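You operate a simulated robot arm through the tools that you are given. There is no shell and no other tool. Be economical: measure what you need, move in short steps, check, and stop when the job is done.

You are at the controls of a simulated robot arm. One attempt, no reset.

Task
Pack the cable reel away: switch off, unplug, wind in.
Fine: blue plug in its holder, blue flap shut, meter at 0.0 m.

The check looks at the end state, three seconds after you hand in, the way a careful person would. Anything else that was tipped, shoved, dropped, spilled or broken makes it a failure.

Robot
A 7-joint arm with a two-finger parallel gripper, fixed in place. Base frame: the origin is at the foot of the arm, x ahead of it, y to its left, z up. Readings come in cm, rad, newtons and seconds.
With the tool pointing down near the work surface it reaches from about 30 to 76 cm from the base axis. Its first joint turns from -2.897 to 2.897 rad. Payload 3.91 kg.
The tool frame sits at the grasp point between the pads (the TCP): z along the fingers, y along the line on which they close. The tips reach 3 cm beyond it. The gripper opens to 11 cm. The fingers are 2 cm wide and 1 cm thick; the gripper's body (4.8 by 11.2 cm) begins 5.5 cm behind the TCP.
Orientation is told as [roll, pitch, yaw] about the base's x, y, z axes, in that order, counted from this pose: with the fingers straight down and closing along the base's y, the tool's x points along the base's -x, its y along +y and its z along -z.

Tools
- The arm moves only by the tool arm_command. Its argument "moves" is one flat list of numbers, 7 for each row, row after row: the shift along the base's x, y, z in units of 30 mm (1.0 is 30 mm), then the turn, a rotation vector about the base's x, y, z in units of 8 degrees (1.0 is 8 degrees), then the opening, from 0 (shut) to 1 (fully open). In form: [dx, dy, dz, wx, wy, wz, claw, dx, dy, dz, wx, wy, wz, claw, ...]. A call has 1 to 10 rows; each row shifts and turns the commanded pose from where the row before left it. A call with a number of a shift or a turn outside -1 to 1 is refused whole. Each row takes 0.2 s and may step no farther than 5 cm and 0.15 rad from the row before; otherwise, or with a gripper value out of range, the whole call is refused. A pose out of reach is approached as far as the arm can. The call stops where the force on the tool passes 40 N (or 10 N more than at its start, if that is more) or the arm is blocked; 0.2 s more then pass. The fingers move at their own pace (about 15.3 cm/s each) and stop on an object; they squeeze with about 31 N. The grip force told is the motor's: it shows also when the fingers shut on nothing. Time passes only in rows, and 0.2 s behind the last, so rows that do not move let the fingers close. It gives the time, the measured TCP pose, the force on the tool (base axes), the opening and the grip force at its end, in the units of the frame above (readings bear some noise), and new pictures: "pictures" is both (left out), scene, wrist or none.
- Cameras (640 x 400 px; columns grow to the right, rows downward): "scene" is fixed at [40.01, -65.04, 173.72]; the picture's right is [1.00, 0.06, 0.00], its down [0.03, -0.43, -0.90] and it looks along [-0.06, 0.90, -0.43] (base axes); focal length 362 px, centre (320, 200). "wrist" rides on the gripper at [-3.6, 0, -5.7] in the tool frame; the picture's right is [0.00, -1.00, 0.00], its down [0.97, 0.00, -0.24] and it looks along [0.24, 0.00, 0.97] (tool axes); focal length 218 px, centre (320, 200). There is no depth. A picture from a camera that has moved, and an enlarged one, comes with that camera's place and axes in the base frame and with its lens.
- raise_lower(by): slides the trunk up (or, below 0, down) by that many cm; the arm rides with it, the base frame stays. It gives what a move gives, with no picture.
- close_up(camera, box): a new picture of the part [left, top, right, bottom] of that camera's present view, enlarged. It takes no simulated time.
- job_done(): hands the job in; it is judged then, once.

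Go step by step. Nothing tells you positions but the pictures and the camera data: compare them with the known pose of the tool, close in by small moves and look again before you grip or let go. The budget is 120 turns and 150 pictures, counting those below and the enlarged ones. Unless the task says otherwise, let go and move clear before handing in, and close with one line.

The tools are called after "Call:" by a JSON object that holds its "method" and its "body". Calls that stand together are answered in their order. arm_command: Moves the arm, as the interface text tells. Its arguments: {"type":"object","properties":{"moves":{"type":"array"},"pictures":{"type":"string","enum":["both","scene","wrist","none"]}},"required":["moves"]} The other tools are called the same way: raise_lower (by) slides the trunk up or down; close_up (camera, box) takes an enlarged picture of a part of a camera's view; job_done () hands the job in.

At the start:

```text
clock: 0.0
ee_pos: [17.43, 28.81, 137.62]
tcp_rot: [0.0, 0.0, -0.001]
force: [-0.3, 0.7, -0.1]
gripper_width: 11.01
grasp_force: 0.0
trunk travel left (down, up): [-57.5, 3.5]
```

scene: 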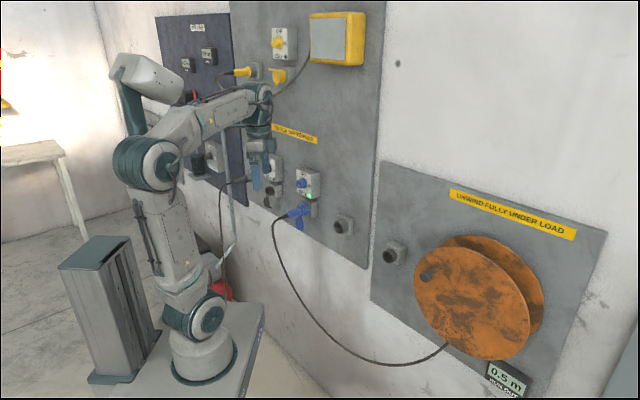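
wrist: 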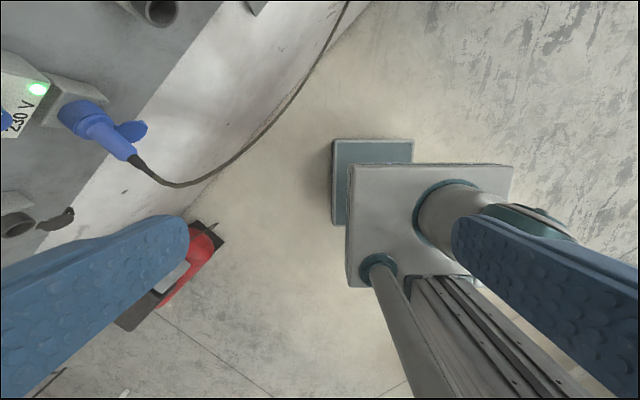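

I see a wall panel with a blue plug in a socket (green lamp, blue rotary switch above), holders, and an orange reel with a 0.5 m meter. First I enlarge the relevant parts.

Call:
{"method": "close_up", "body": {"camera": "scene", "box": [230, 130, 390, 250]}}

Call:
{"method": "close_up", "body": {"camera": "scene", "box": [360, 180, 620, 400]}}

Call:
{"method": "close_up", "body": {"camera": "scene", "box": [150, 0, 390, 150]}}

Call:
{"method": "close_up", "body": {"camera": "wrist", "box": [0, 0, 240, 240]}}

```text
3.33 times, centred on (310, 190) of scene
camera zoom: at [40.01, -65.04, 173.72], right [1.0, 0.06, 0.0], down [0.03, -0.43, -0.9], along [-0.06, 0.9, -0.43], focal length 1208 px, centre (353, 233)
```

zoom: 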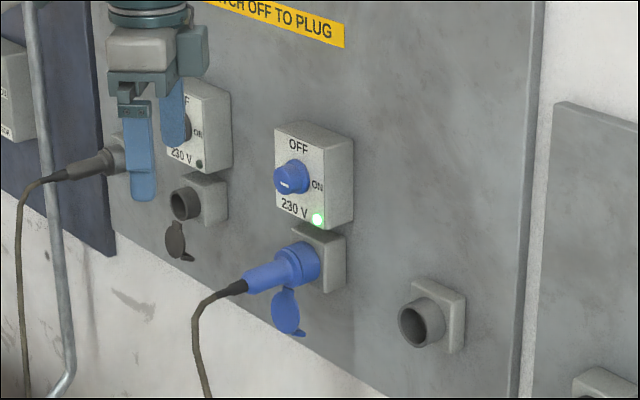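

```text
1.82 times, centred on (490, 290) of scene
camera zoom: at [40.01, -65.04, 173.72], right [1.0, 0.06, 0.0], down [0.03, -0.43, -0.9], along [-0.06, 0.9, -0.43], focal length 659 px, centre (11, 36)
```

zoom: 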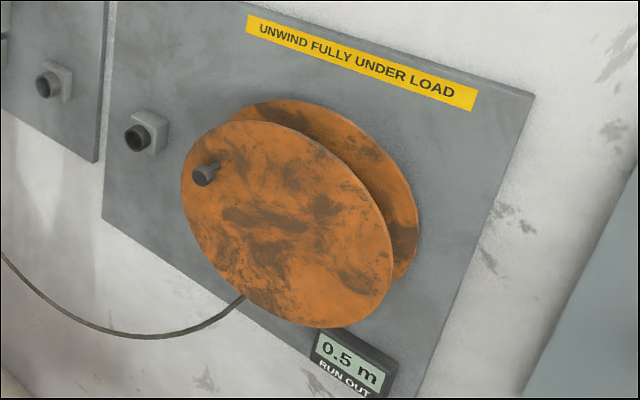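

```text
2.67 times, centred on (270, 75) of scene
camera zoom: at [40.01, -65.04, 173.72], right [1.0, 0.06, 0.0], down [0.03, -0.43, -0.9], along [-0.06, 0.9, -0.43], focal length 966 px, centre (453, 533)
```

zoom: 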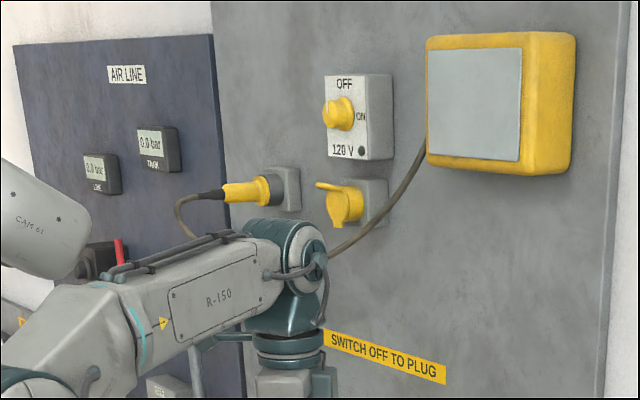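

```text
1.67 times, centred on (120, 120) of wrist
camera zoom: at [21.01, 28.84, 143.31], right [0.0, -1.0, 0.0], down [-0.97, 0.0, 0.24], along [-0.24, 0.0, -0.97], focal length 364 px, centre (653, 333)
```

zoom: 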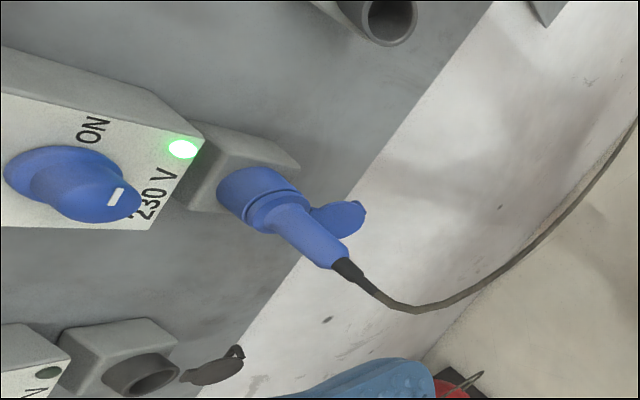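

The wall runs obliquely. There are two candidate holders (one on the socket panel, one on the reel panel), so I look closer.

Call:
{"method": "close_up", "body": {"camera": "scene", "box": [325, 205, 425, 275]}}

Call:
{"method": "close_up", "body": {"camera": "scene", "box": [270, 155, 350, 245]}}

Call:
{"method": "close_up", "body": {"camera": "scene", "box": [180, 130, 290, 220]}}

Call:
{"method": "close_up", "body": {"camera": "scene", "box": [400, 230, 560, 400]}}

```text
5.71 times, centred on (375, 240) of scene
camera zoom: at [40.01, -65.04, 173.72], right [1.0, 0.06, 0.0], down [0.03, -0.43, -0.9], along [-0.06, 0.9, -0.43], focal length 2070 px, centre (6, -29)
```

zoom: 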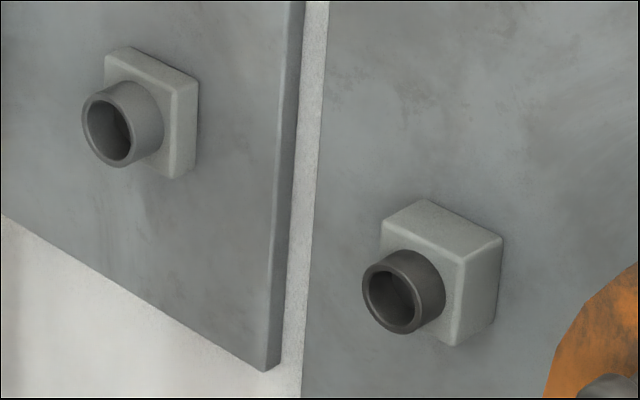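

```text
4.44 times, centred on (310, 200) of scene
camera zoom: at [40.01, -65.04, 173.72], right [1.0, 0.06, 0.0], down [0.03, -0.43, -0.9], along [-0.06, 0.9, -0.43], focal length 1610 px, centre (364, 200)
```

zoom: 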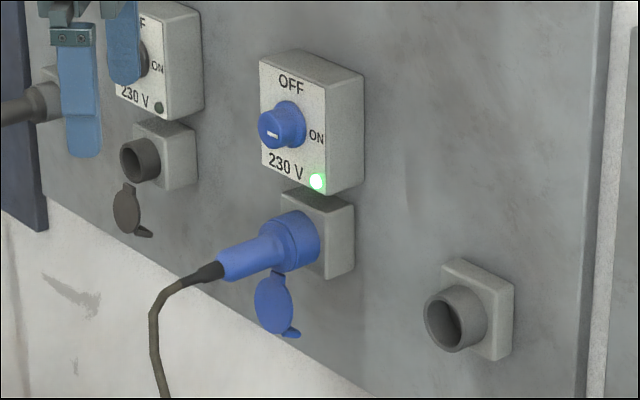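

```text
4.44 times, centred on (235, 175) of scene
camera zoom: at [40.01, -65.04, 173.72], right [1.0, 0.06, 0.0], down [0.03, -0.43, -0.9], along [-0.06, 0.9, -0.43], focal length 1610 px, centre (698, 311)
```

zoom: 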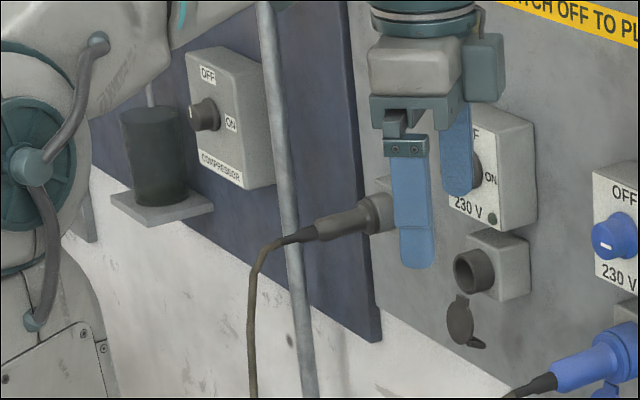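

```text
2.35 times, centred on (480, 315) of scene
camera zoom: at [40.01, -65.04, 173.72], right [1.0, 0.06, 0.0], down [0.03, -0.43, -0.9], along [-0.06, 0.9, -0.43], focal length 852 px, centre (-56, -71)
```

zoom: 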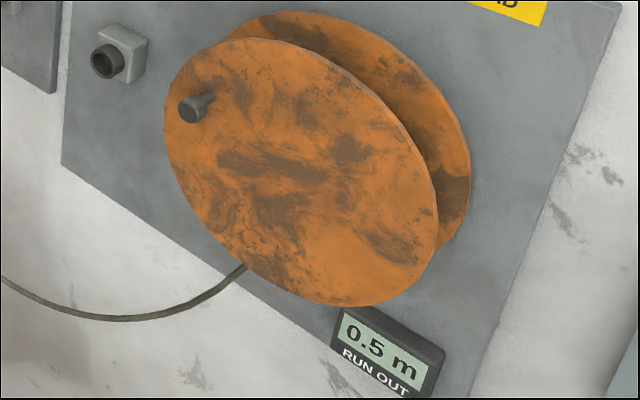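

The wall runs at 45° (outward normal about [-0.71,-0.71,0]). The switch is near [24.5,60.3,120.5] and the plug is just below it. I turn the tool to face the wall and look with the wrist camera.

Call:
{"method": "arm_command", "body": {"moves": [-0.378, 0.956, 0, 0, 0, 0.9375, 1, -0.378, 0.956, 0, 0, 0, 0.9375, 1, -0.378, 0.956, 0, 0, 0, 0.9375, 1, -0.378, 0.956, 0, 0, 0, 0.9375, 1, -0.378, 0.956, 0, 0, 0, 0.9375, 1, -0.378, 0.956, 0, 0, 0, 0.9375, 1, 0, 0, -0.3, 0.663, -0.663, 0, 1, 0, 0, -0.3, 0.663, -0.663, 0, 1, 0, 0, -0.3, 0.663, -0.663, 0, 1, 0, 0, -0.3, 0.663, -0.663, 0, 1]}}

```text
clock: 2.2
ee_pos: [10.69, 46.22, 133.93]
tcp_rot: [-0.001, -0.524, 0.786]
force: [-0.7, -0.1, 0.0]
gripper_width: 11.01
grasp_force: 0.1
trunk travel left (down, up): [-57.5, 3.5]
camera wrist: at [10.77, 46.3, 140.7], right [0.71, -0.71, 0.0], down [-0.68, -0.68, -0.28], along [0.2, 0.2, -0.96], focal length 218 px, centre (320, 200)
```

scene: 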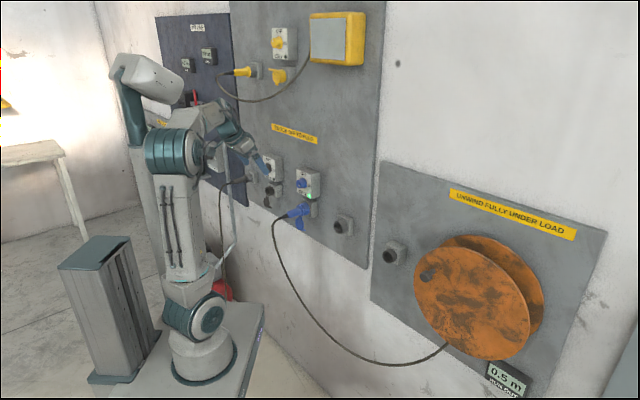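
wrist: 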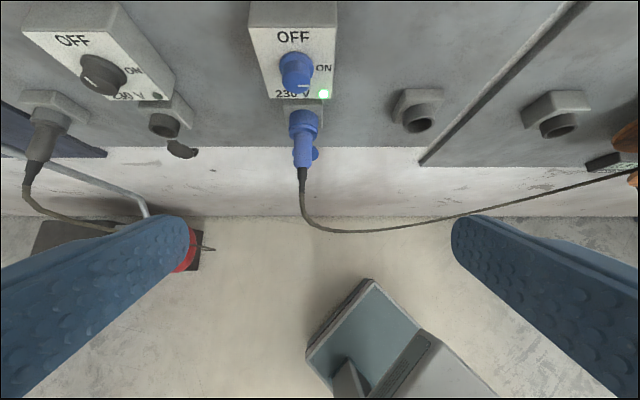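

The wrist view is well aligned with the wall. I level the tool toward the wall at switch height to see the knob.

Call:
{"method": "arm_command", "body": {"moves": [0, 0, -0.5, 0.663, -0.663, 0, 1, 0, 0, -0.5, 0.663, -0.663, 0, 1, 0, 0, -0.5, 0.663, -0.663, 0, 1, 0, 0, -0.5, 0.663, -0.663, 0, 1, 0, 0, -0.5, 0.663, -0.663, 0, 1, 0, 0, -0.5, 0.663, -0.663, 0, 1, 0, 0, -0.5, 0.663, -0.663, 0, 1, 0, 0, -0.5, 0.663, -0.663, 0, 1]}}

Call:
{"method": "close_up", "body": {"camera": "wrist", "box": [160, 100, 480, 300]}}

```text
clock: 4.0
ee_pos: [10.71, 46.12, 121.89]
tcp_rot: [2.779, -1.57, -1.991]
force: [1.1, 0.5, -0.4]
gripper_width: 11.01
grasp_force: 0.0
trunk travel left (down, up): [-57.5, 3.5]
camera wrist: at [6.59, 42.12, 125.56], right [0.71, -0.71, 0.0], down [-0.17, -0.17, -0.97], along [0.69, 0.69, -0.24], focal length 218 px, centre (320, 200)
```

scene: 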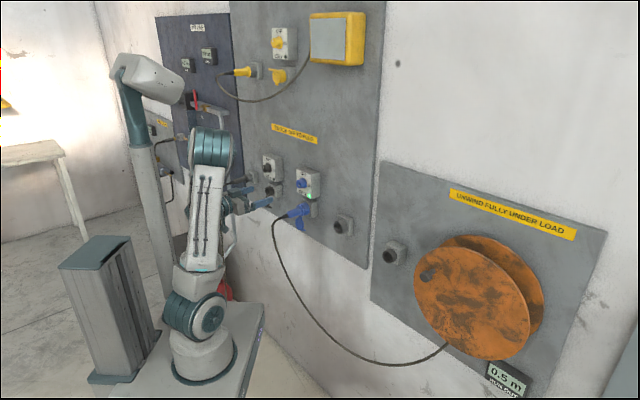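
wrist: 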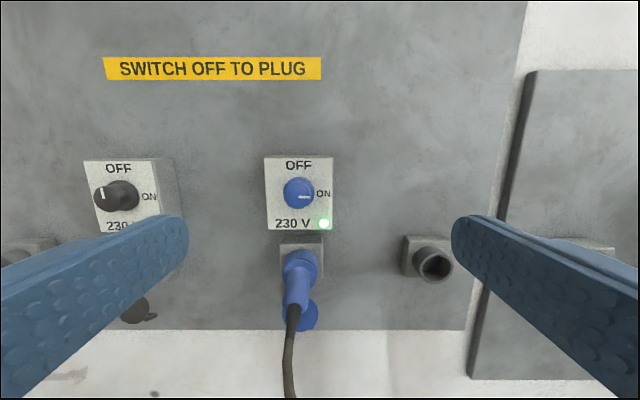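

```text
2.00 times, centred on (320, 200) of wrist
camera zoom: at [6.59, 42.12, 125.56], right [0.71, -0.71, 0.0], down [-0.17, -0.17, -0.97], along [0.69, 0.69, -0.24], focal length 436 px, centre (320, 200)
```

zoom: 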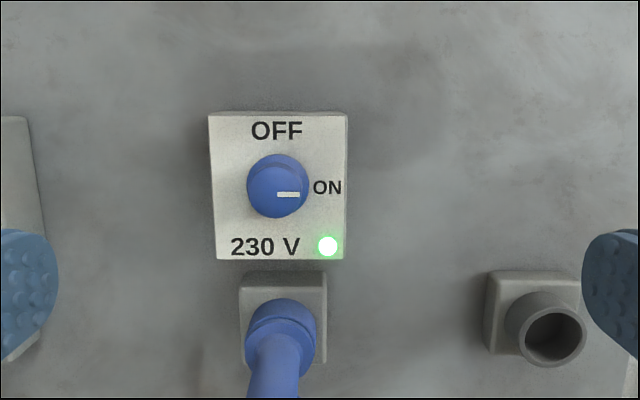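

The knob is round, centre near (along wall -27.7, depth front 60.4, z 119.8), with the mark pointing to ON. I approach with a 45° clockwise pre-roll so I can turn it 90° counter-clockwise.

Call:
{"method": "arm_command", "body": {"moves": [0.367, 0.576, -0.117, 0.663, 0.663, 0, 0.7, 0.367, 0.576, -0.117, 0.663, 0.663, 0, 0.7, 0.367, 0.576, -0.117, 0.663, 0.663, 0, 0.7, 0.367, 0.576, -0.117, 0.663, 0.663, 0, 0.7, 0.367, 0.576, -0.117, 0.663, 0.663, 0, 0.7, 0.367, 0.576, -0.117, 0.663, 0.663, 0, 0.7]}}

```text
clock: 5.4
ee_pos: [17.36, 56.53, 119.76]
tcp_rot: [1.569, -0.786, -0.784]
force: [-0.3, -0.3, -0.2]
gripper_width: 7.69
grasp_force: 0.2
trunk travel left (down, up): [-57.5, 3.5]
camera wrist: at [15.09, 50.66, 122.33], right [0.5, -0.5, -0.71], down [-0.66, 0.32, -0.68], along [0.57, 0.81, -0.17], focal length 218 px, centre (320, 200)
```

scene: 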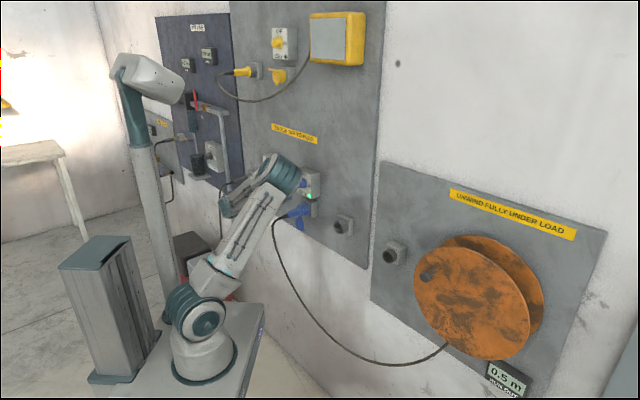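
wrist: 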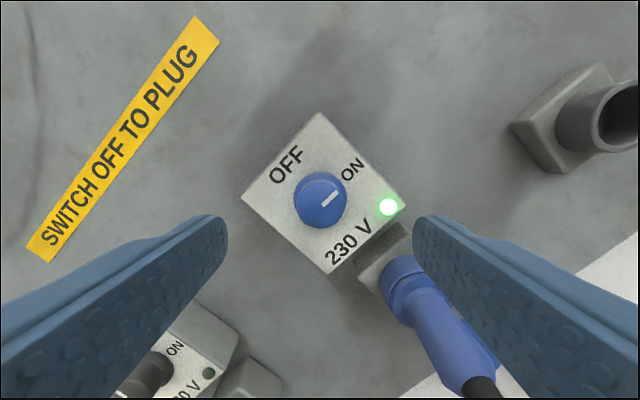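

The knob sits on the tool axis. I advance 7 cm and close.

Call:
{"method": "arm_command", "body": {"moves": [0.55, 0.55, 0, 0, 0, 0, 0.7, 0.55, 0.55, 0, 0, 0, 0, 0.7, 0.55, 0.55, 0, 0, 0, 0, 0.7], "pictures": "both"}}

```text
clock: 6.2
ee_pos: [22.25, 61.45, 119.8]
tcp_rot: [1.568, -0.786, -0.783]
force: [0.5, 0.5, -0.3]
gripper_width: 7.69
grasp_force: 0.1
trunk travel left (down, up): [-57.5, 3.5]
camera wrist: at [19.99, 55.64, 122.35], right [0.5, -0.5, -0.71], down [-0.66, 0.31, -0.69], along [0.57, 0.81, -0.17], focal length 218 px, centre (320, 200)
```

scene: 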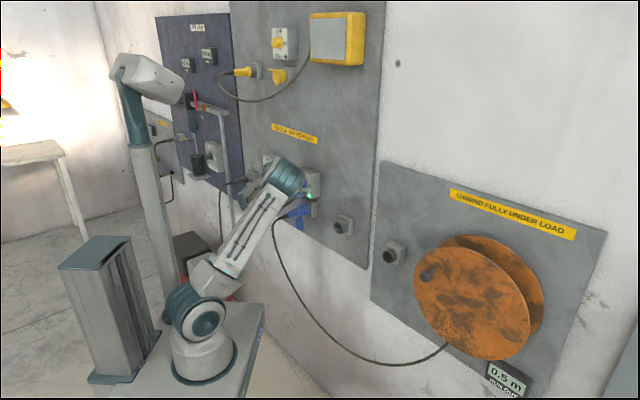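
wrist: 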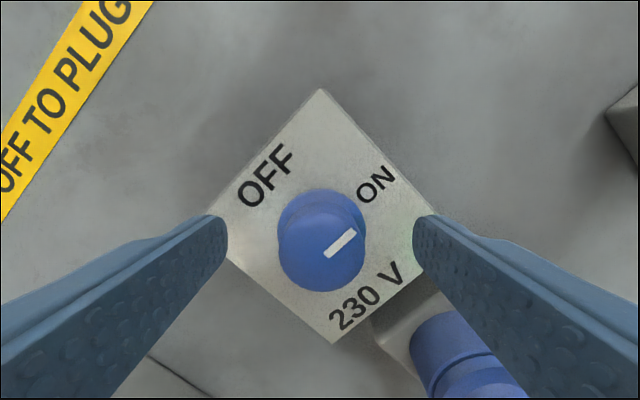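

Well centred. I close on the knob and begin the turn.

Call:
{"method": "arm_command", "body": {"moves": [0, 0, 0, 0, 0, 0, 0.2, 0, 0, 0, 0, 0, 0, 0.2, 0, 0, 0, 0, 0, 0, 0.2, 0, 0, 0, -0.663, -0.663, 0, 0.2, 0, 0, 0, -0.663, -0.663, 0, 0.2, 0, 0, 0, -0.663, -0.663, 0, 0.2, 0, 0, 0, -0.663, -0.663, 0, 0.2], "pictures": "wrist"}}

```text
clock: 7.8
ee_pos: [22.04, 61.51, 119.8]
tcp_rot: [1.569, -1.31, -0.779]
force: [-0.2, 5.8, 2.9]
gripper_width: 3.29
grasp_force: 44.6
trunk travel left (down, up): [-57.5, 3.5]
camera wrist: at [18.73, 56.85, 123.35], right [0.68, -0.68, -0.26], down [-0.35, 0.01, -0.94], along [0.64, 0.73, -0.23], focal length 218 px, centre (320, 200)
```

wrist: 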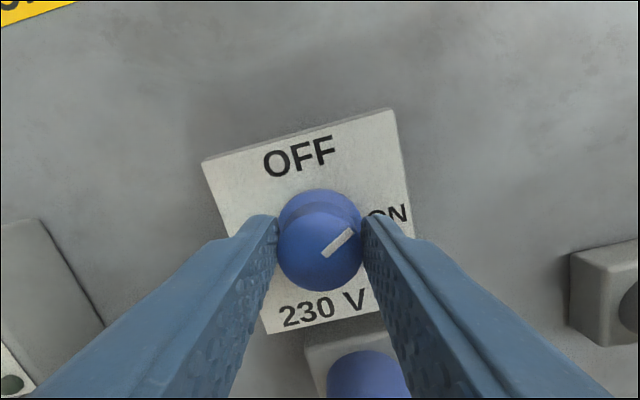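

Knob turns with the fingers. Continue to 90°.

Call:
{"method": "arm_command", "body": {"moves": [0, 0, 0, -0.663, -0.663, 0, 0.2, 0, 0, 0, -0.663, -0.663, 0, 0.2, 0, 0, 0, -0.663, -0.663, 0, 0.2, 0, 0, 0, -0.663, -0.663, 0, 0.2, 0, 0, 0, -0.663, -0.663, 0, 0.2, 0, 0, 0, -0.663, -0.663, 0, 0.2, 0, 0, 0, -0.663, -0.663, 0, 0.2, 0, 0, 0, -0.663, -0.663, 0, 0.2], "pictures": "wrist"}}

```text
clock: 9.6
ee_pos: [21.78, 61.82, 119.74]
tcp_rot: [-1.569, -0.779, 2.358]
force: [-15.5, 18.6, 4.2]
gripper_width: 3.3
grasp_force: 45.0
trunk travel left (down, up): [-57.5, 3.5]
camera wrist: at [15.95, 59.61, 122.29], right [0.5, -0.49, 0.71], down [0.32, -0.66, -0.68], along [0.81, 0.57, -0.17], focal length 218 px, centre (320, 200)
```

wrist: 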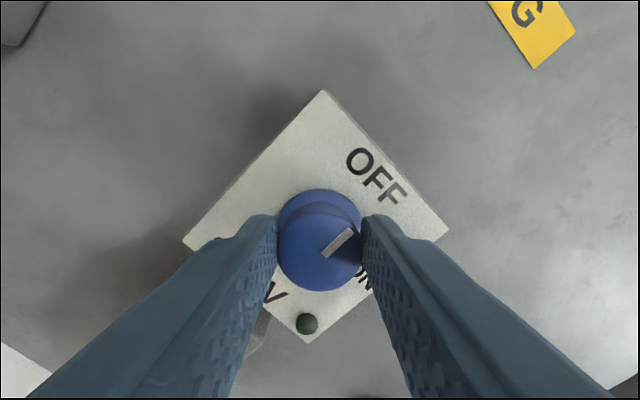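

The lamp is out and the mark points at OFF. I open, back off straight, and roll back level.

Call:
{"method": "arm_command", "body": {"moves": [0, 0, 0, 0, 0, 0, 0.6, 0, 0, 0, 0, 0, 0, 0.6, -0.7, -0.7, 0, 0, 0, 0, 0.6, -0.7, -0.7, 0, 0.663, 0.663, 0, 0.6, -0.7, -0.7, 0, 0.663, 0.663, 0, 0.6, -0.7, -0.7, 0, 0.663, 0.663, 0, 0.6, 0, 0, 0, 0.663, 0.663, 0, 0.6, 0, 0, 0, 0.663, 0.663, 0, 0.6, 0, 0, 0, 0.663, 0.663, 0, 0.6], "pictures": "wrist"}}

Call:
{"method": "close_up", "body": {"camera": "wrist", "box": [160, 140, 560, 390]}}

Call:
{"method": "close_up", "body": {"camera": "scene", "box": [270, 155, 350, 245]}}

```text
clock: 11.6
ee_pos: [13.8, 53.22, 119.95]
tcp_rot: [0.813, -1.57, -0.027]
force: [0.7, -0.2, 0.7]
gripper_width: 6.61
grasp_force: 0.0
trunk travel left (down, up): [-57.5, 3.5]
camera wrist: at [9.73, 49.06, 123.52], right [0.71, -0.71, 0.0], down [-0.17, -0.17, -0.97], along [0.69, 0.69, -0.24], focal length 218 px, centre (320, 200)
```

wrist: 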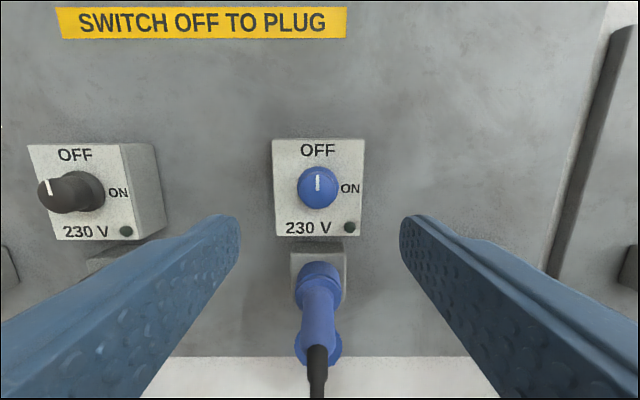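

```text
1.60 times, centred on (360, 265) of wrist
camera zoom: at [9.73, 49.06, 123.52], right [0.71, -0.71, 0.0], down [-0.17, -0.17, -0.97], along [0.69, 0.69, -0.24], focal length 349 px, centre (256, 96)
```

zoom: 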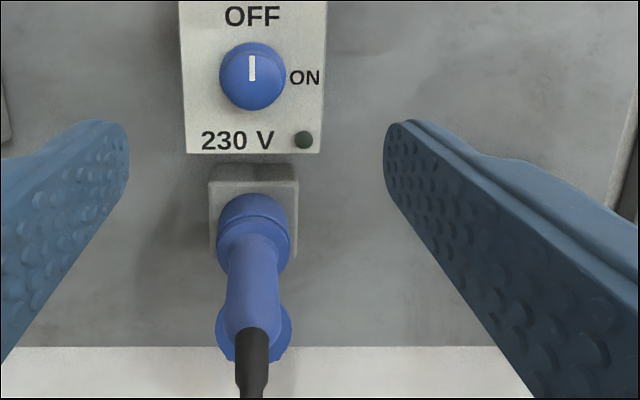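

```text
4.44 times, centred on (310, 200) of scene
camera zoom: at [40.01, -65.04, 173.72], right [1.0, 0.06, 0.0], down [0.03, -0.43, -0.9], along [-0.06, 0.9, -0.43], focal length 1610 px, centre (364, 200)
```

zoom: 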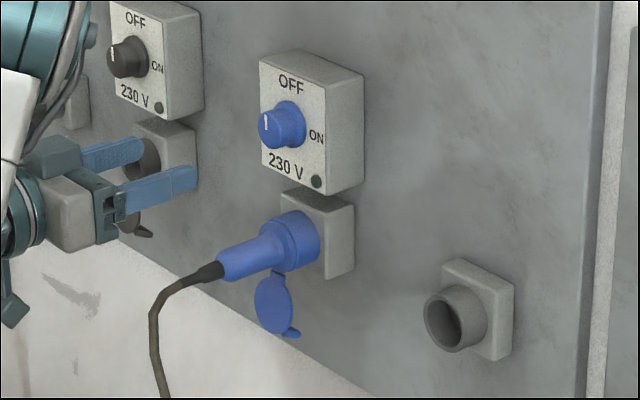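

Switch is OFF. Now I compare the mountings of the yellow and black plugs to tell holder from socket.

Call:
{"method": "close_up", "body": {"camera": "scene", "box": [220, 50, 310, 110]}}

Call:
{"method": "close_up", "body": {"camera": "scene", "box": [150, 100, 280, 220]}}

```text
6.67 times, centred on (265, 80) of scene
camera zoom: at [40.01, -65.04, 173.72], right [1.0, 0.06, 0.0], down [0.03, -0.43, -0.9], along [-0.06, 0.9, -0.43], focal length 2415 px, centre (687, 1000)
```

zoom: 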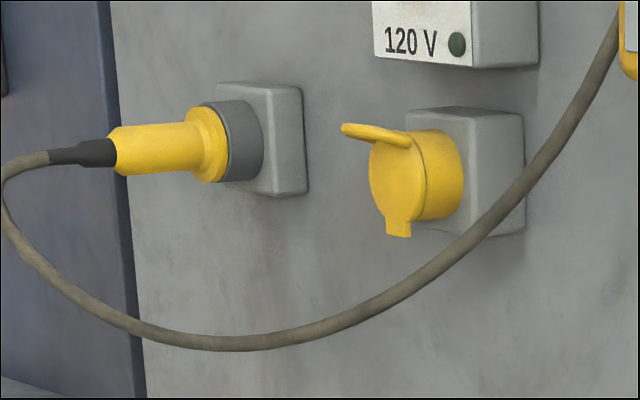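

```text
3.33 times, centred on (215, 160) of scene
camera zoom: at [40.01, -65.04, 173.72], right [1.0, 0.06, 0.0], down [0.03, -0.43, -0.9], along [-0.06, 0.9, -0.43], focal length 1208 px, centre (670, 333)
```

zoom: 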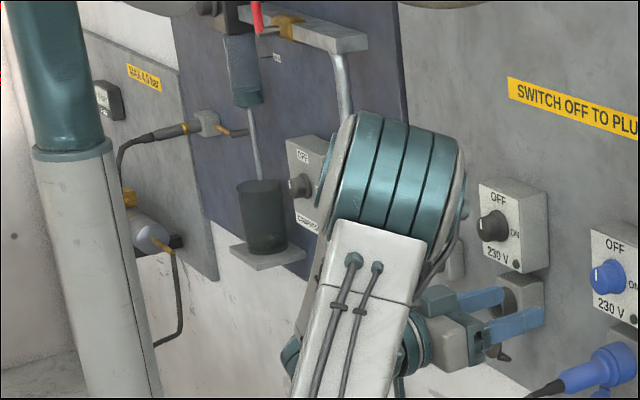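

Confirmed: the pale thin-plate ring at the right of the socket panel is the blue holder (the dark one by the reel is an outlet). I tilt the tool to 45° above the plug, ready to grip its handle.

Call:
{"method": "arm_command", "body": {"moves": [0.098, 0.106, -0.253, -0.663, 0.663, 0, 0.6, 0.098, 0.106, -0.253, -0.663, 0.663, 0, 0.6, 0.098, 0.106, -0.253, -0.663, 0.663, 0, 0.6, 0.098, 0.106, -0.253, -0.663, 0.663, 0, 0.6, 0.098, 0.106, -0.253, -0.663, 0.663, 0, 0.6, 0.098, 0.106, -0.253, -0.663, 0.663, 0, 0.6], "pictures": "both"}}

Call:
{"method": "close_up", "body": {"camera": "scene", "box": [260, 155, 350, 245]}}

```text
clock: 13.0
ee_pos: [15.55, 55.01, 115.25]
tcp_rot: [-0.001, -0.783, 0.786]
force: [0.5, -0.3, 0.4]
gripper_width: 6.6
grasp_force: 0.0
trunk travel left (down, up): [-57.5, 3.5]
camera wrist: at [14.46, 53.98, 121.86], right [0.71, -0.71, 0.0], down [-0.61, -0.61, -0.51], along [0.36, 0.36, -0.86], focal length 218 px, centre (320, 200)
```

scene: 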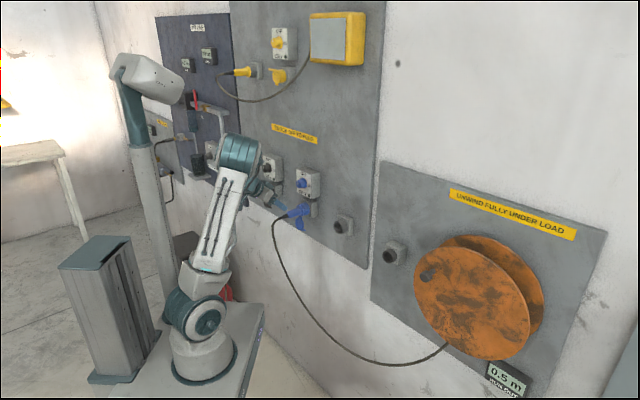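
wrist: 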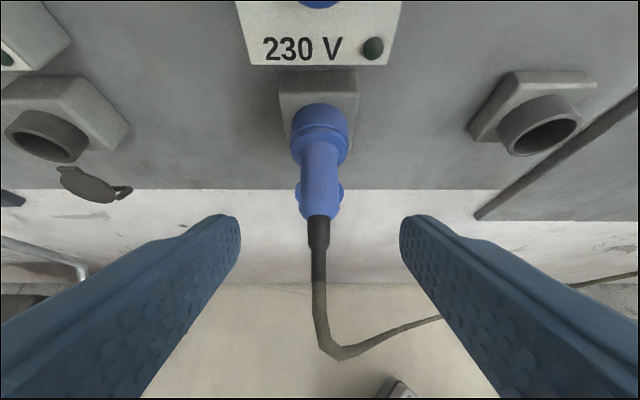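

```text
4.44 times, centred on (305, 200) of scene
camera zoom: at [40.01, -65.04, 173.72], right [1.0, 0.06, 0.0], down [0.03, -0.43, -0.9], along [-0.06, 0.9, -0.43], focal length 1610 px, centre (387, 200)
```

zoom: 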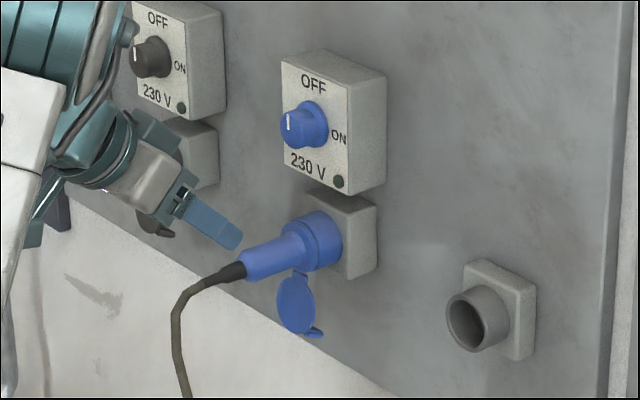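

The handle's rear end triangulates to depth 55.15, z 108.4, matching my estimate. I advance along the tool axis onto the handle.

Call:
{"method": "arm_command", "body": {"moves": [0.418, 0.418, -0.571, 0, 0, 0, 0.6, 0.418, 0.418, -0.571, 0, 0, 0, 0.6, 0.418, 0.418, -0.571, 0, 0, 0, 0.6, 0.418, 0.418, -0.571, 0, 0, 0, 0.6], "pictures": "both"}}

Call:
{"method": "close_up", "body": {"camera": "scene", "box": [260, 155, 350, 245]}}

```text
clock: 14.0
ee_pos: [20.63, 59.9, 108.47]
tcp_rot: [-0.002, -0.783, 0.786]
force: [0.7, 0.1, -0.2]
gripper_width: 6.6
grasp_force: 0.0
trunk travel left (down, up): [-57.5, 3.5]
camera wrist: at [19.6, 58.92, 114.98], right [0.71, -0.71, 0.0], down [-0.61, -0.61, -0.52], along [0.36, 0.36, -0.86], focal length 218 px, centre (320, 200)
```

scene: 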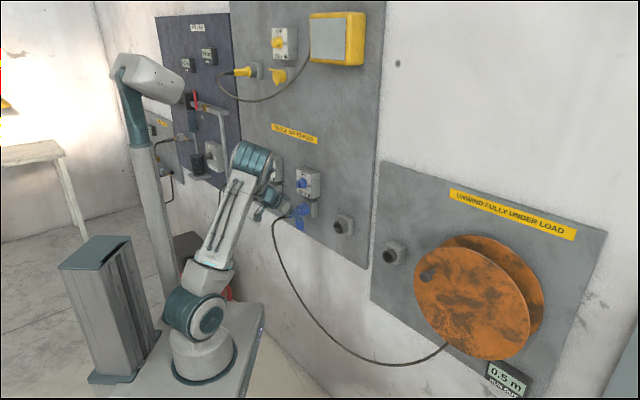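
wrist: 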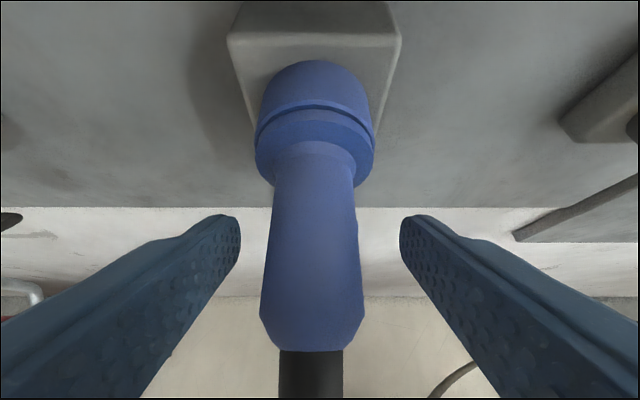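

```text
4.44 times, centred on (305, 200) of scene
camera zoom: at [40.01, -65.04, 173.72], right [1.0, 0.06, 0.0], down [0.03, -0.43, -0.9], along [-0.06, 0.9, -0.43], focal length 1610 px, centre (387, 200)
```

zoom: 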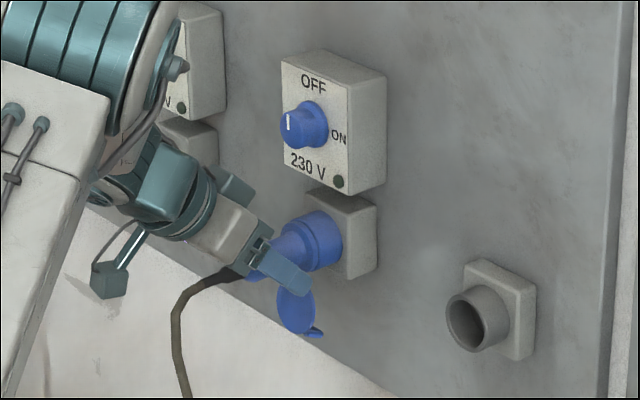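

The handle lies between the fingers, 2-3 mm to the left of centre. I correct that and close.

Call:
{"method": "arm_command", "body": {"moves": [-0.055, 0.055, 0, 0, 0, 0, 0.6, 0, 0, 0, 0, 0, 0, 0.15, 0, 0, 0, 0, 0, 0, 0.15, 0, 0, 0, 0, 0, 0, 0.15], "pictures": "wrist"}}

```text
clock: 15.0
ee_pos: [20.38, 60.06, 108.35]
tcp_rot: [0.0, -0.783, 0.787]
force: [-0.1, 0.6, -1.4]
gripper_width: 2.9
grasp_force: 31.1
trunk travel left (down, up): [-57.5, 3.5]
camera wrist: at [19.32, 59.03, 115.0], right [0.71, -0.71, 0.0], down [-0.61, -0.61, -0.52], along [0.36, 0.36, -0.86], focal length 218 px, centre (320, 200)
```

wrist: 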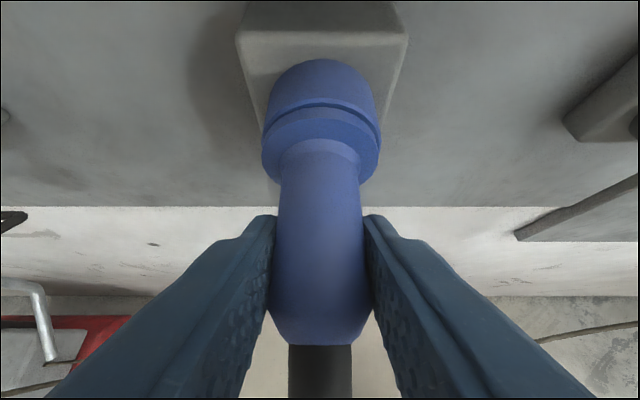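

Gripped. I pull straight out slowly.

Call:
{"method": "arm_command", "body": {"moves": [-0.15, -0.15, 0, 0, 0, 0, 0.15, -0.2, -0.2, 0, 0, 0, 0, 0.15, -0.25, -0.25, 0, 0, 0, 0, 0.15, -0.3, -0.3, 0, 0, 0, 0, 0.15], "pictures": "both"}}

```text
clock: 16.0
ee_pos: [17.7, 57.42, 108.62]
tcp_rot: [0.0, -0.786, 0.786]
force: [0.5, 0.6, -0.3]
gripper_width: 2.88
grasp_force: 30.5
trunk travel left (down, up): [-57.5, 3.5]
camera wrist: at [16.58, 56.38, 115.05], right [0.71, -0.71, 0.0], down [-0.61, -0.61, -0.52], along [0.36, 0.37, -0.86], focal length 218 px, centre (320, 200)
```

scene: 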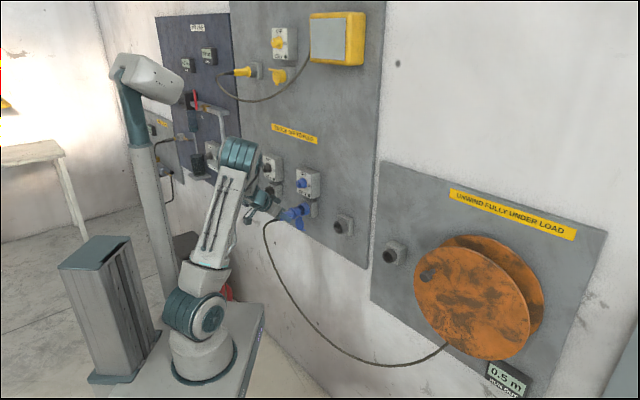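
wrist: 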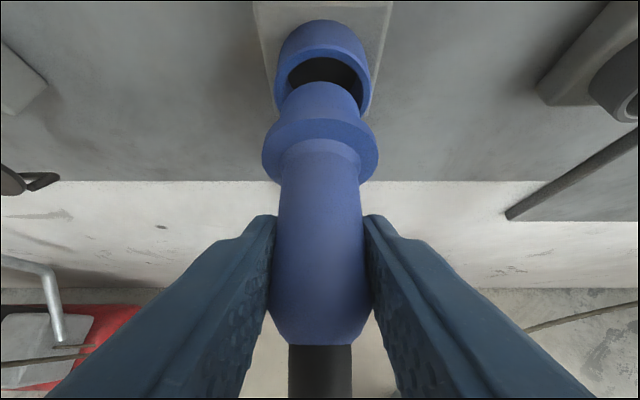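

The plug slides out freely. I continue back 6 cm more.

Call:
{"method": "arm_command", "body": {"moves": [-0.35, -0.35, 0, 0, 0, 0, 0.15, -0.35, -0.35, 0, 0, 0, 0, 0.15, -0.35, -0.35, 0, 0, 0, 0, 0.15, -0.35, -0.35, 0, 0, 0, 0, 0.15], "pictures": "wrist"}}

Call:
{"method": "close_up", "body": {"camera": "scene", "box": [240, 155, 360, 245]}}

```text
clock: 17.0
ee_pos: [13.42, 53.27, 108.49]
tcp_rot: [-0.001, -0.784, 0.786]
force: [0.3, 0.2, -0.2]
gripper_width: 2.93
grasp_force: 31.1
trunk travel left (down, up): [-57.5, 3.5]
camera wrist: at [12.37, 52.14, 115.11], right [0.71, -0.71, 0.0], down [-0.61, -0.61, -0.52], along [0.36, 0.36, -0.86], focal length 218 px, centre (320, 200)
```

wrist: 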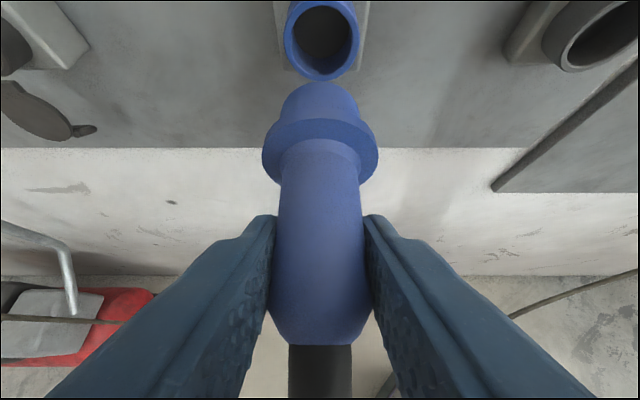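

```text
4.44 times, centred on (300, 200) of scene
camera zoom: at [40.01, -65.04, 173.72], right [1.0, 0.06, 0.0], down [0.03, -0.43, -0.9], along [-0.06, 0.9, -0.43], focal length 1610 px, centre (409, 200)
```

zoom: 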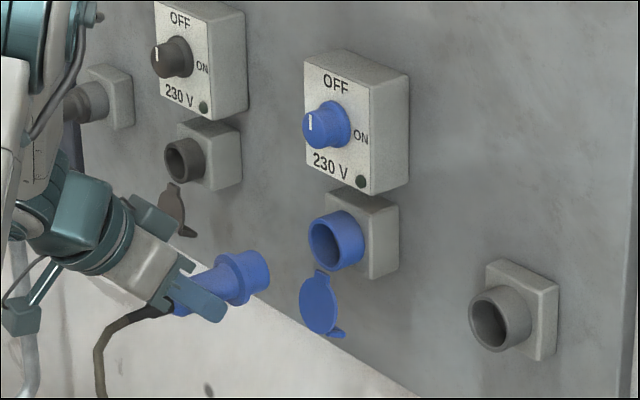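

Plug is out of the socket. I shift it sideways along the wall to stand in front of the holder.

Call:
{"method": "arm_command", "body": {"moves": [0.7, -0.7, 0, 0, 0, 0, 0.15, 0.7, -0.7, 0, 0, 0, 0, 0.15, 0.7, -0.7, 0, 0, 0, 0, 0.15, 0.7, -0.7, 0, 0, 0, 0, 0.15, 0.7, -0.7, 0, 0, 0, 0, 0.15, 0.7, -0.7, 0, 0, 0, 0, 0.15, 0.42, -0.42, 0, 0, 0, 0, 0.15], "pictures": "both"}}

Call:
{"method": "close_up", "body": {"camera": "scene", "box": [270, 155, 390, 265]}}

```text
clock: 18.6
ee_pos: [27.57, 39.26, 108.33]
tcp_rot: [0.001, -0.783, 0.786]
force: [-0.3, 0.3, -1.5]
gripper_width: 2.89
grasp_force: 31.4
trunk travel left (down, up): [-57.5, 3.5]
camera wrist: at [26.45, 38.26, 114.94], right [0.71, -0.71, 0.0], down [-0.61, -0.61, -0.52], along [0.36, 0.36, -0.86], focal length 218 px, centre (320, 200)
```

scene: 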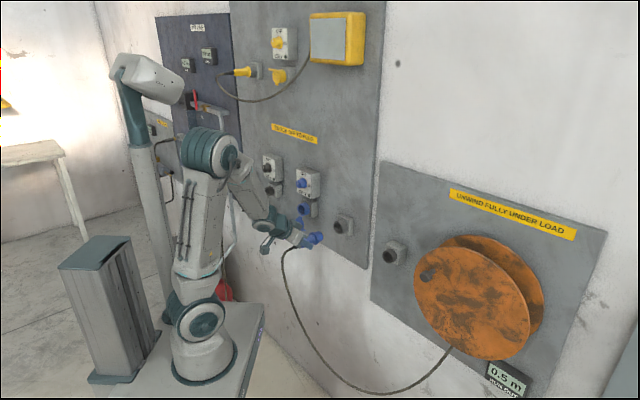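
wrist: 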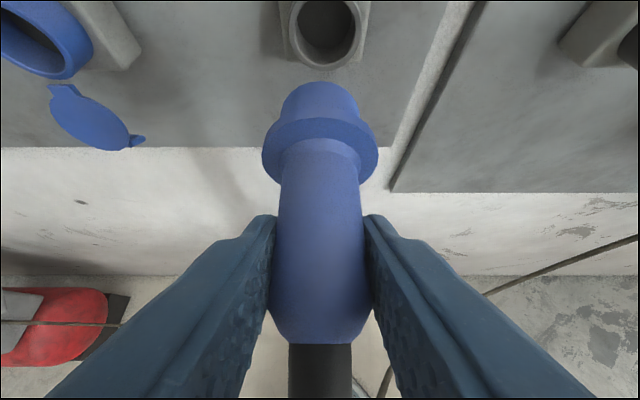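

```text
3.64 times, centred on (330, 210) of scene
camera zoom: at [40.01, -65.04, 173.72], right [1.0, 0.06, 0.0], down [0.03, -0.43, -0.9], along [-0.06, 0.9, -0.43], focal length 1317 px, centre (284, 164)
```

zoom: 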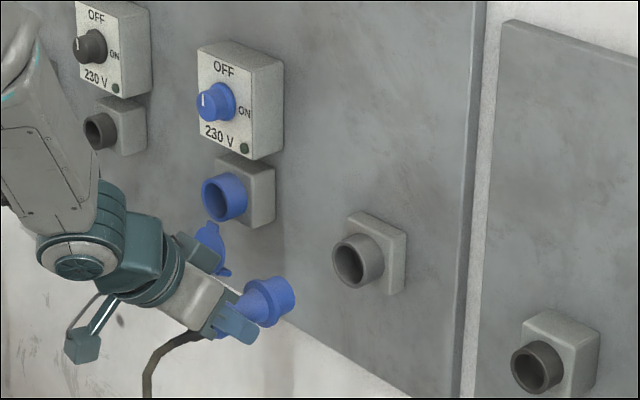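

Holder rim is about s=-7.9, depth 63.5, z 107.9; the plug needs about 0.45 cm right and 0.45 cm down. I correct and advance to just short of the rim.

Call:
{"method": "arm_command", "body": {"moves": [0.107, -0.107, -0.15, 0, 0, 0, 0.15, 0.4, 0.4, 0, 0, 0, 0, 0.15, 0.4, 0.4, 0, 0, 0, 0, 0.15, 0.4, 0.4, 0, 0, 0, 0, 0.15, 0.4, 0.4, 0, 0, 0, 0, 0.15], "pictures": "both"}}

Call:
{"method": "close_up", "body": {"camera": "scene", "box": [300, 195, 380, 245]}}

```text
clock: 19.8
ee_pos: [32.41, 43.83, 108.15]
tcp_rot: [0.001, -0.784, 0.785]
force: [-0.1, 0.2, -1.3]
gripper_width: 2.88
grasp_force: 31.2
trunk travel left (down, up): [-57.5, 3.5]
camera wrist: at [31.49, 42.83, 114.73], right [0.71, -0.71, 0.0], down [-0.61, -0.61, -0.52], along [0.36, 0.36, -0.86], focal length 218 px, centre (320, 200)
```

scene: 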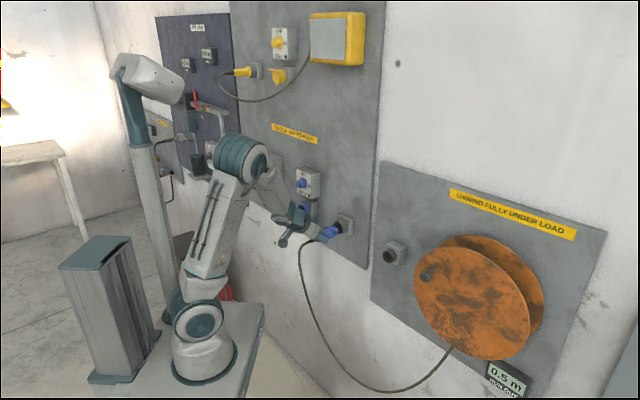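
wrist: 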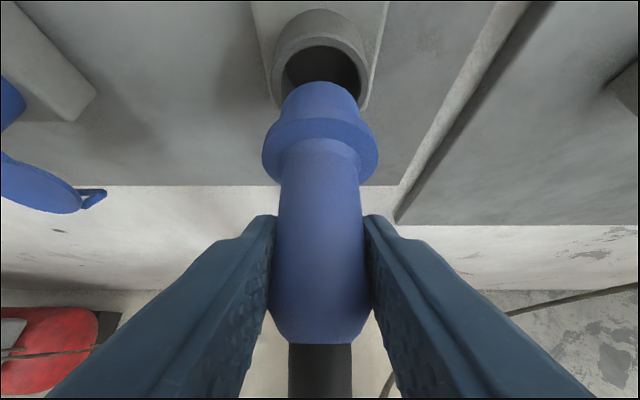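

```text
8.00 times, centred on (340, 220) of scene
camera zoom: at [40.01, -65.04, 173.72], right [1.0, 0.06, 0.0], down [0.03, -0.43, -0.9], along [-0.06, 0.9, -0.43], focal length 2898 px, centre (160, 40)
```

zoom: 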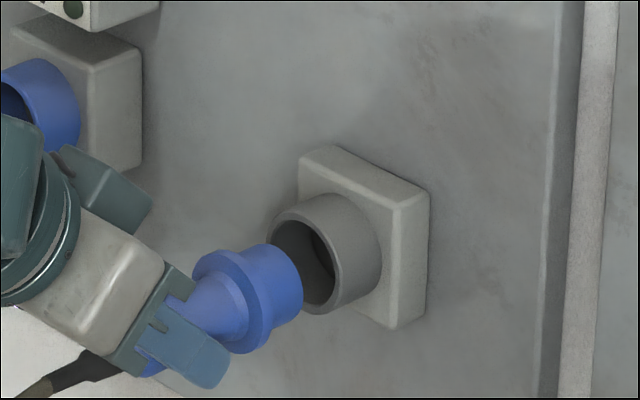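

The scene view suggests the plug may sit slightly low relative to the ring. I check at higher magnification.

Call:
{"method": "close_up", "body": {"camera": "scene", "box": [318, 208, 358, 233]}}

Call:
{"method": "close_up", "body": {"camera": "wrist", "box": [240, 0, 400, 100]}}

```text
16.00 times, centred on (338, 220) of scene
camera zoom: at [40.01, -65.04, 173.72], right [1.0, 0.06, 0.0], down [0.03, -0.43, -0.9], along [-0.06, 0.9, -0.43], focal length 5796 px, centre (32, -128)
```

zoom: 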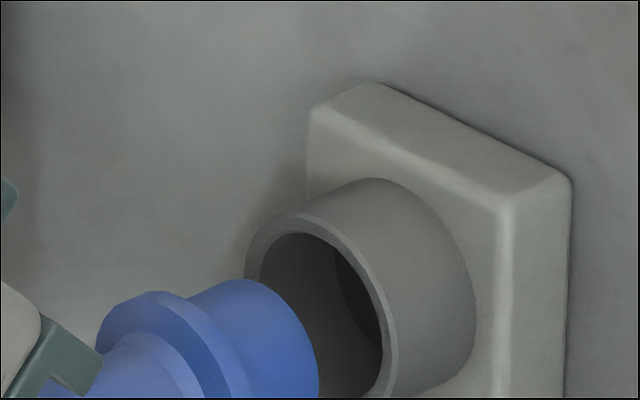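

```text
4.00 times, centred on (320, 50) of wrist
camera zoom: at [31.49, 42.83, 114.73], right [0.71, -0.71, 0.0], down [-0.61, -0.61, -0.52], along [0.36, 0.36, -0.86], focal length 873 px, centre (320, 800)
```

zoom: 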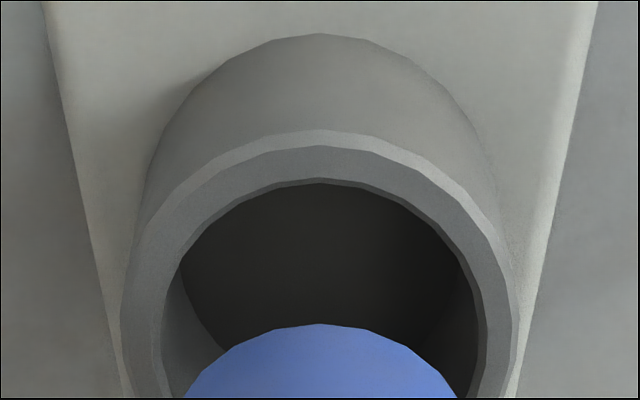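

Call:
{"method": "close_up", "body": {"camera": "scene", "box": [318, 220, 358, 245]}}

Call:
{"method": "close_up", "body": {"camera": "scene", "box": [296, 200, 326, 219]}}

```text
16.00 times, centred on (338, 232) of scene
camera zoom: at [40.01, -65.04, 173.72], right [1.0, 0.06, 0.0], down [0.03, -0.43, -0.9], along [-0.06, 0.9, -0.43], focal length 5796 px, centre (32, -320)
```

zoom: 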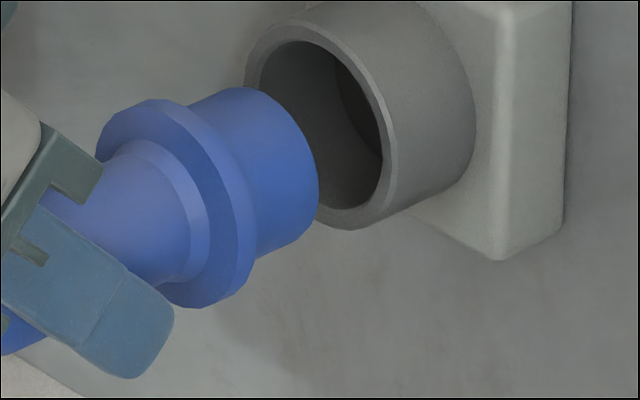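

```text
16.00 times, centred on (311, 210) of scene
camera zoom: at [40.01, -65.04, 173.72], right [1.0, 0.06, 0.0], down [0.03, -0.43, -0.9], along [-0.06, 0.9, -0.43], focal length 5796 px, centre (464, 48)
```

zoom: 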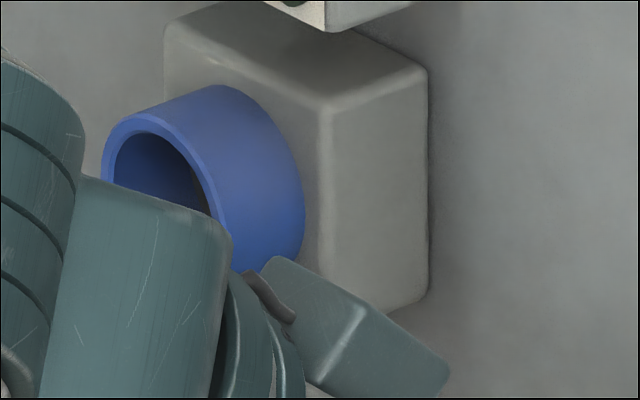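

The scene measurement puts the plug 0.45 cm low (so the holder is at the socket's height). I raise it and creep to the rim.

Call:
{"method": "arm_command", "body": {"moves": [0, 0, 0.15, 0, 0, 0, 0.15, 0.15, 0.15, 0, 0, 0, 0, 0.15, 0.15, 0.15, 0, 0, 0, 0, 0.15], "pictures": "none"}}

Call:
{"method": "close_up", "body": {"camera": "scene", "box": [322, 215, 362, 240]}}

Call:
{"method": "close_up", "body": {"camera": "wrist", "box": [240, 20, 400, 120]}}

```text
clock: 20.6
ee_pos: [33.45, 44.75, 108.52]
tcp_rot: [0.0, -0.783, 0.784]
force: [0.4, 0.5, -1.5]
gripper_width: 2.9
grasp_force: 30.9
trunk travel left (down, up): [-57.5, 3.5]
```

```text
16.00 times, centred on (342, 228) of scene
camera zoom: at [40.01, -65.04, 173.72], right [1.0, 0.06, 0.0], down [0.03, -0.43, -0.9], along [-0.06, 0.9, -0.43], focal length 5796 px, centre (-32, -240)
```

zoom: 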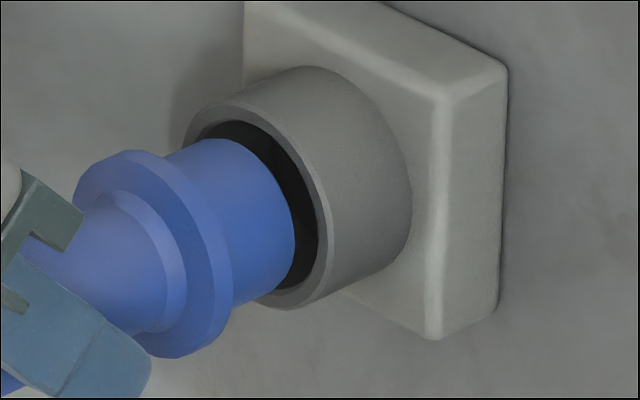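

```text
4.00 times, centred on (320, 70) of wrist
camera zoom: at [32.36, 43.61, 115.07], right [0.71, -0.71, 0.0], down [-0.61, -0.61, -0.52], along [0.36, 0.36, -0.86], focal length 873 px, centre (320, 720)
```

zoom: 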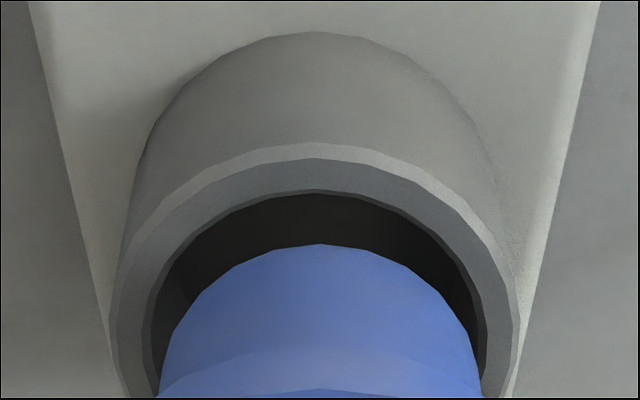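

Nearly coaxial; I raise another 1.5 mm and push in by small steps.

Call:
{"method": "arm_command", "body": {"moves": [0, 0, 0.05, 0, 0, 0, 0.15, 0.12, 0.12, 0, 0, 0, 0, 0.15, 0.12, 0.12, 0, 0, 0, 0, 0.15], "pictures": "none"}}

Call:
{"method": "close_up", "body": {"camera": "scene", "box": [322, 215, 362, 240]}}

Call:
{"method": "close_up", "body": {"camera": "wrist", "box": [240, 20, 400, 120]}}

```text
clock: 21.4
ee_pos: [34.03, 45.35, 108.69]
tcp_rot: [-0.001, -0.785, 0.786]
force: [-0.4, 0.4, -1.1]
gripper_width: 2.91
grasp_force: 31.0
trunk travel left (down, up): [-57.5, 3.5]
```

```text
16.00 times, centred on (342, 228) of scene
camera zoom: at [40.01, -65.04, 173.72], right [1.0, 0.06, 0.0], down [0.03, -0.43, -0.9], along [-0.06, 0.9, -0.43], focal length 5796 px, centre (-32, -240)
```

zoom: 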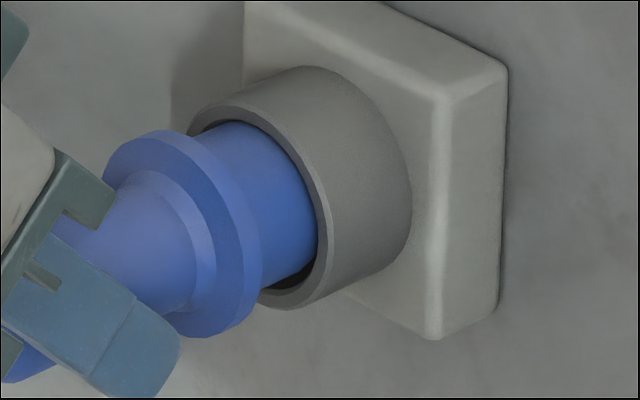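

```text
4.00 times, centred on (320, 70) of wrist
camera zoom: at [32.99, 44.32, 115.2], right [0.71, -0.71, 0.0], down [-0.61, -0.61, -0.52], along [0.36, 0.36, -0.86], focal length 873 px, centre (320, 720)
```

zoom: 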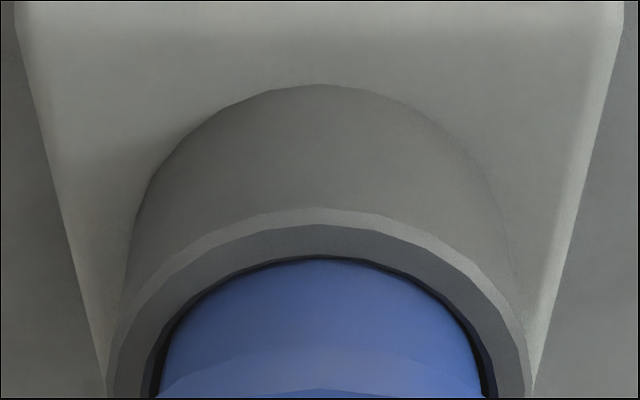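

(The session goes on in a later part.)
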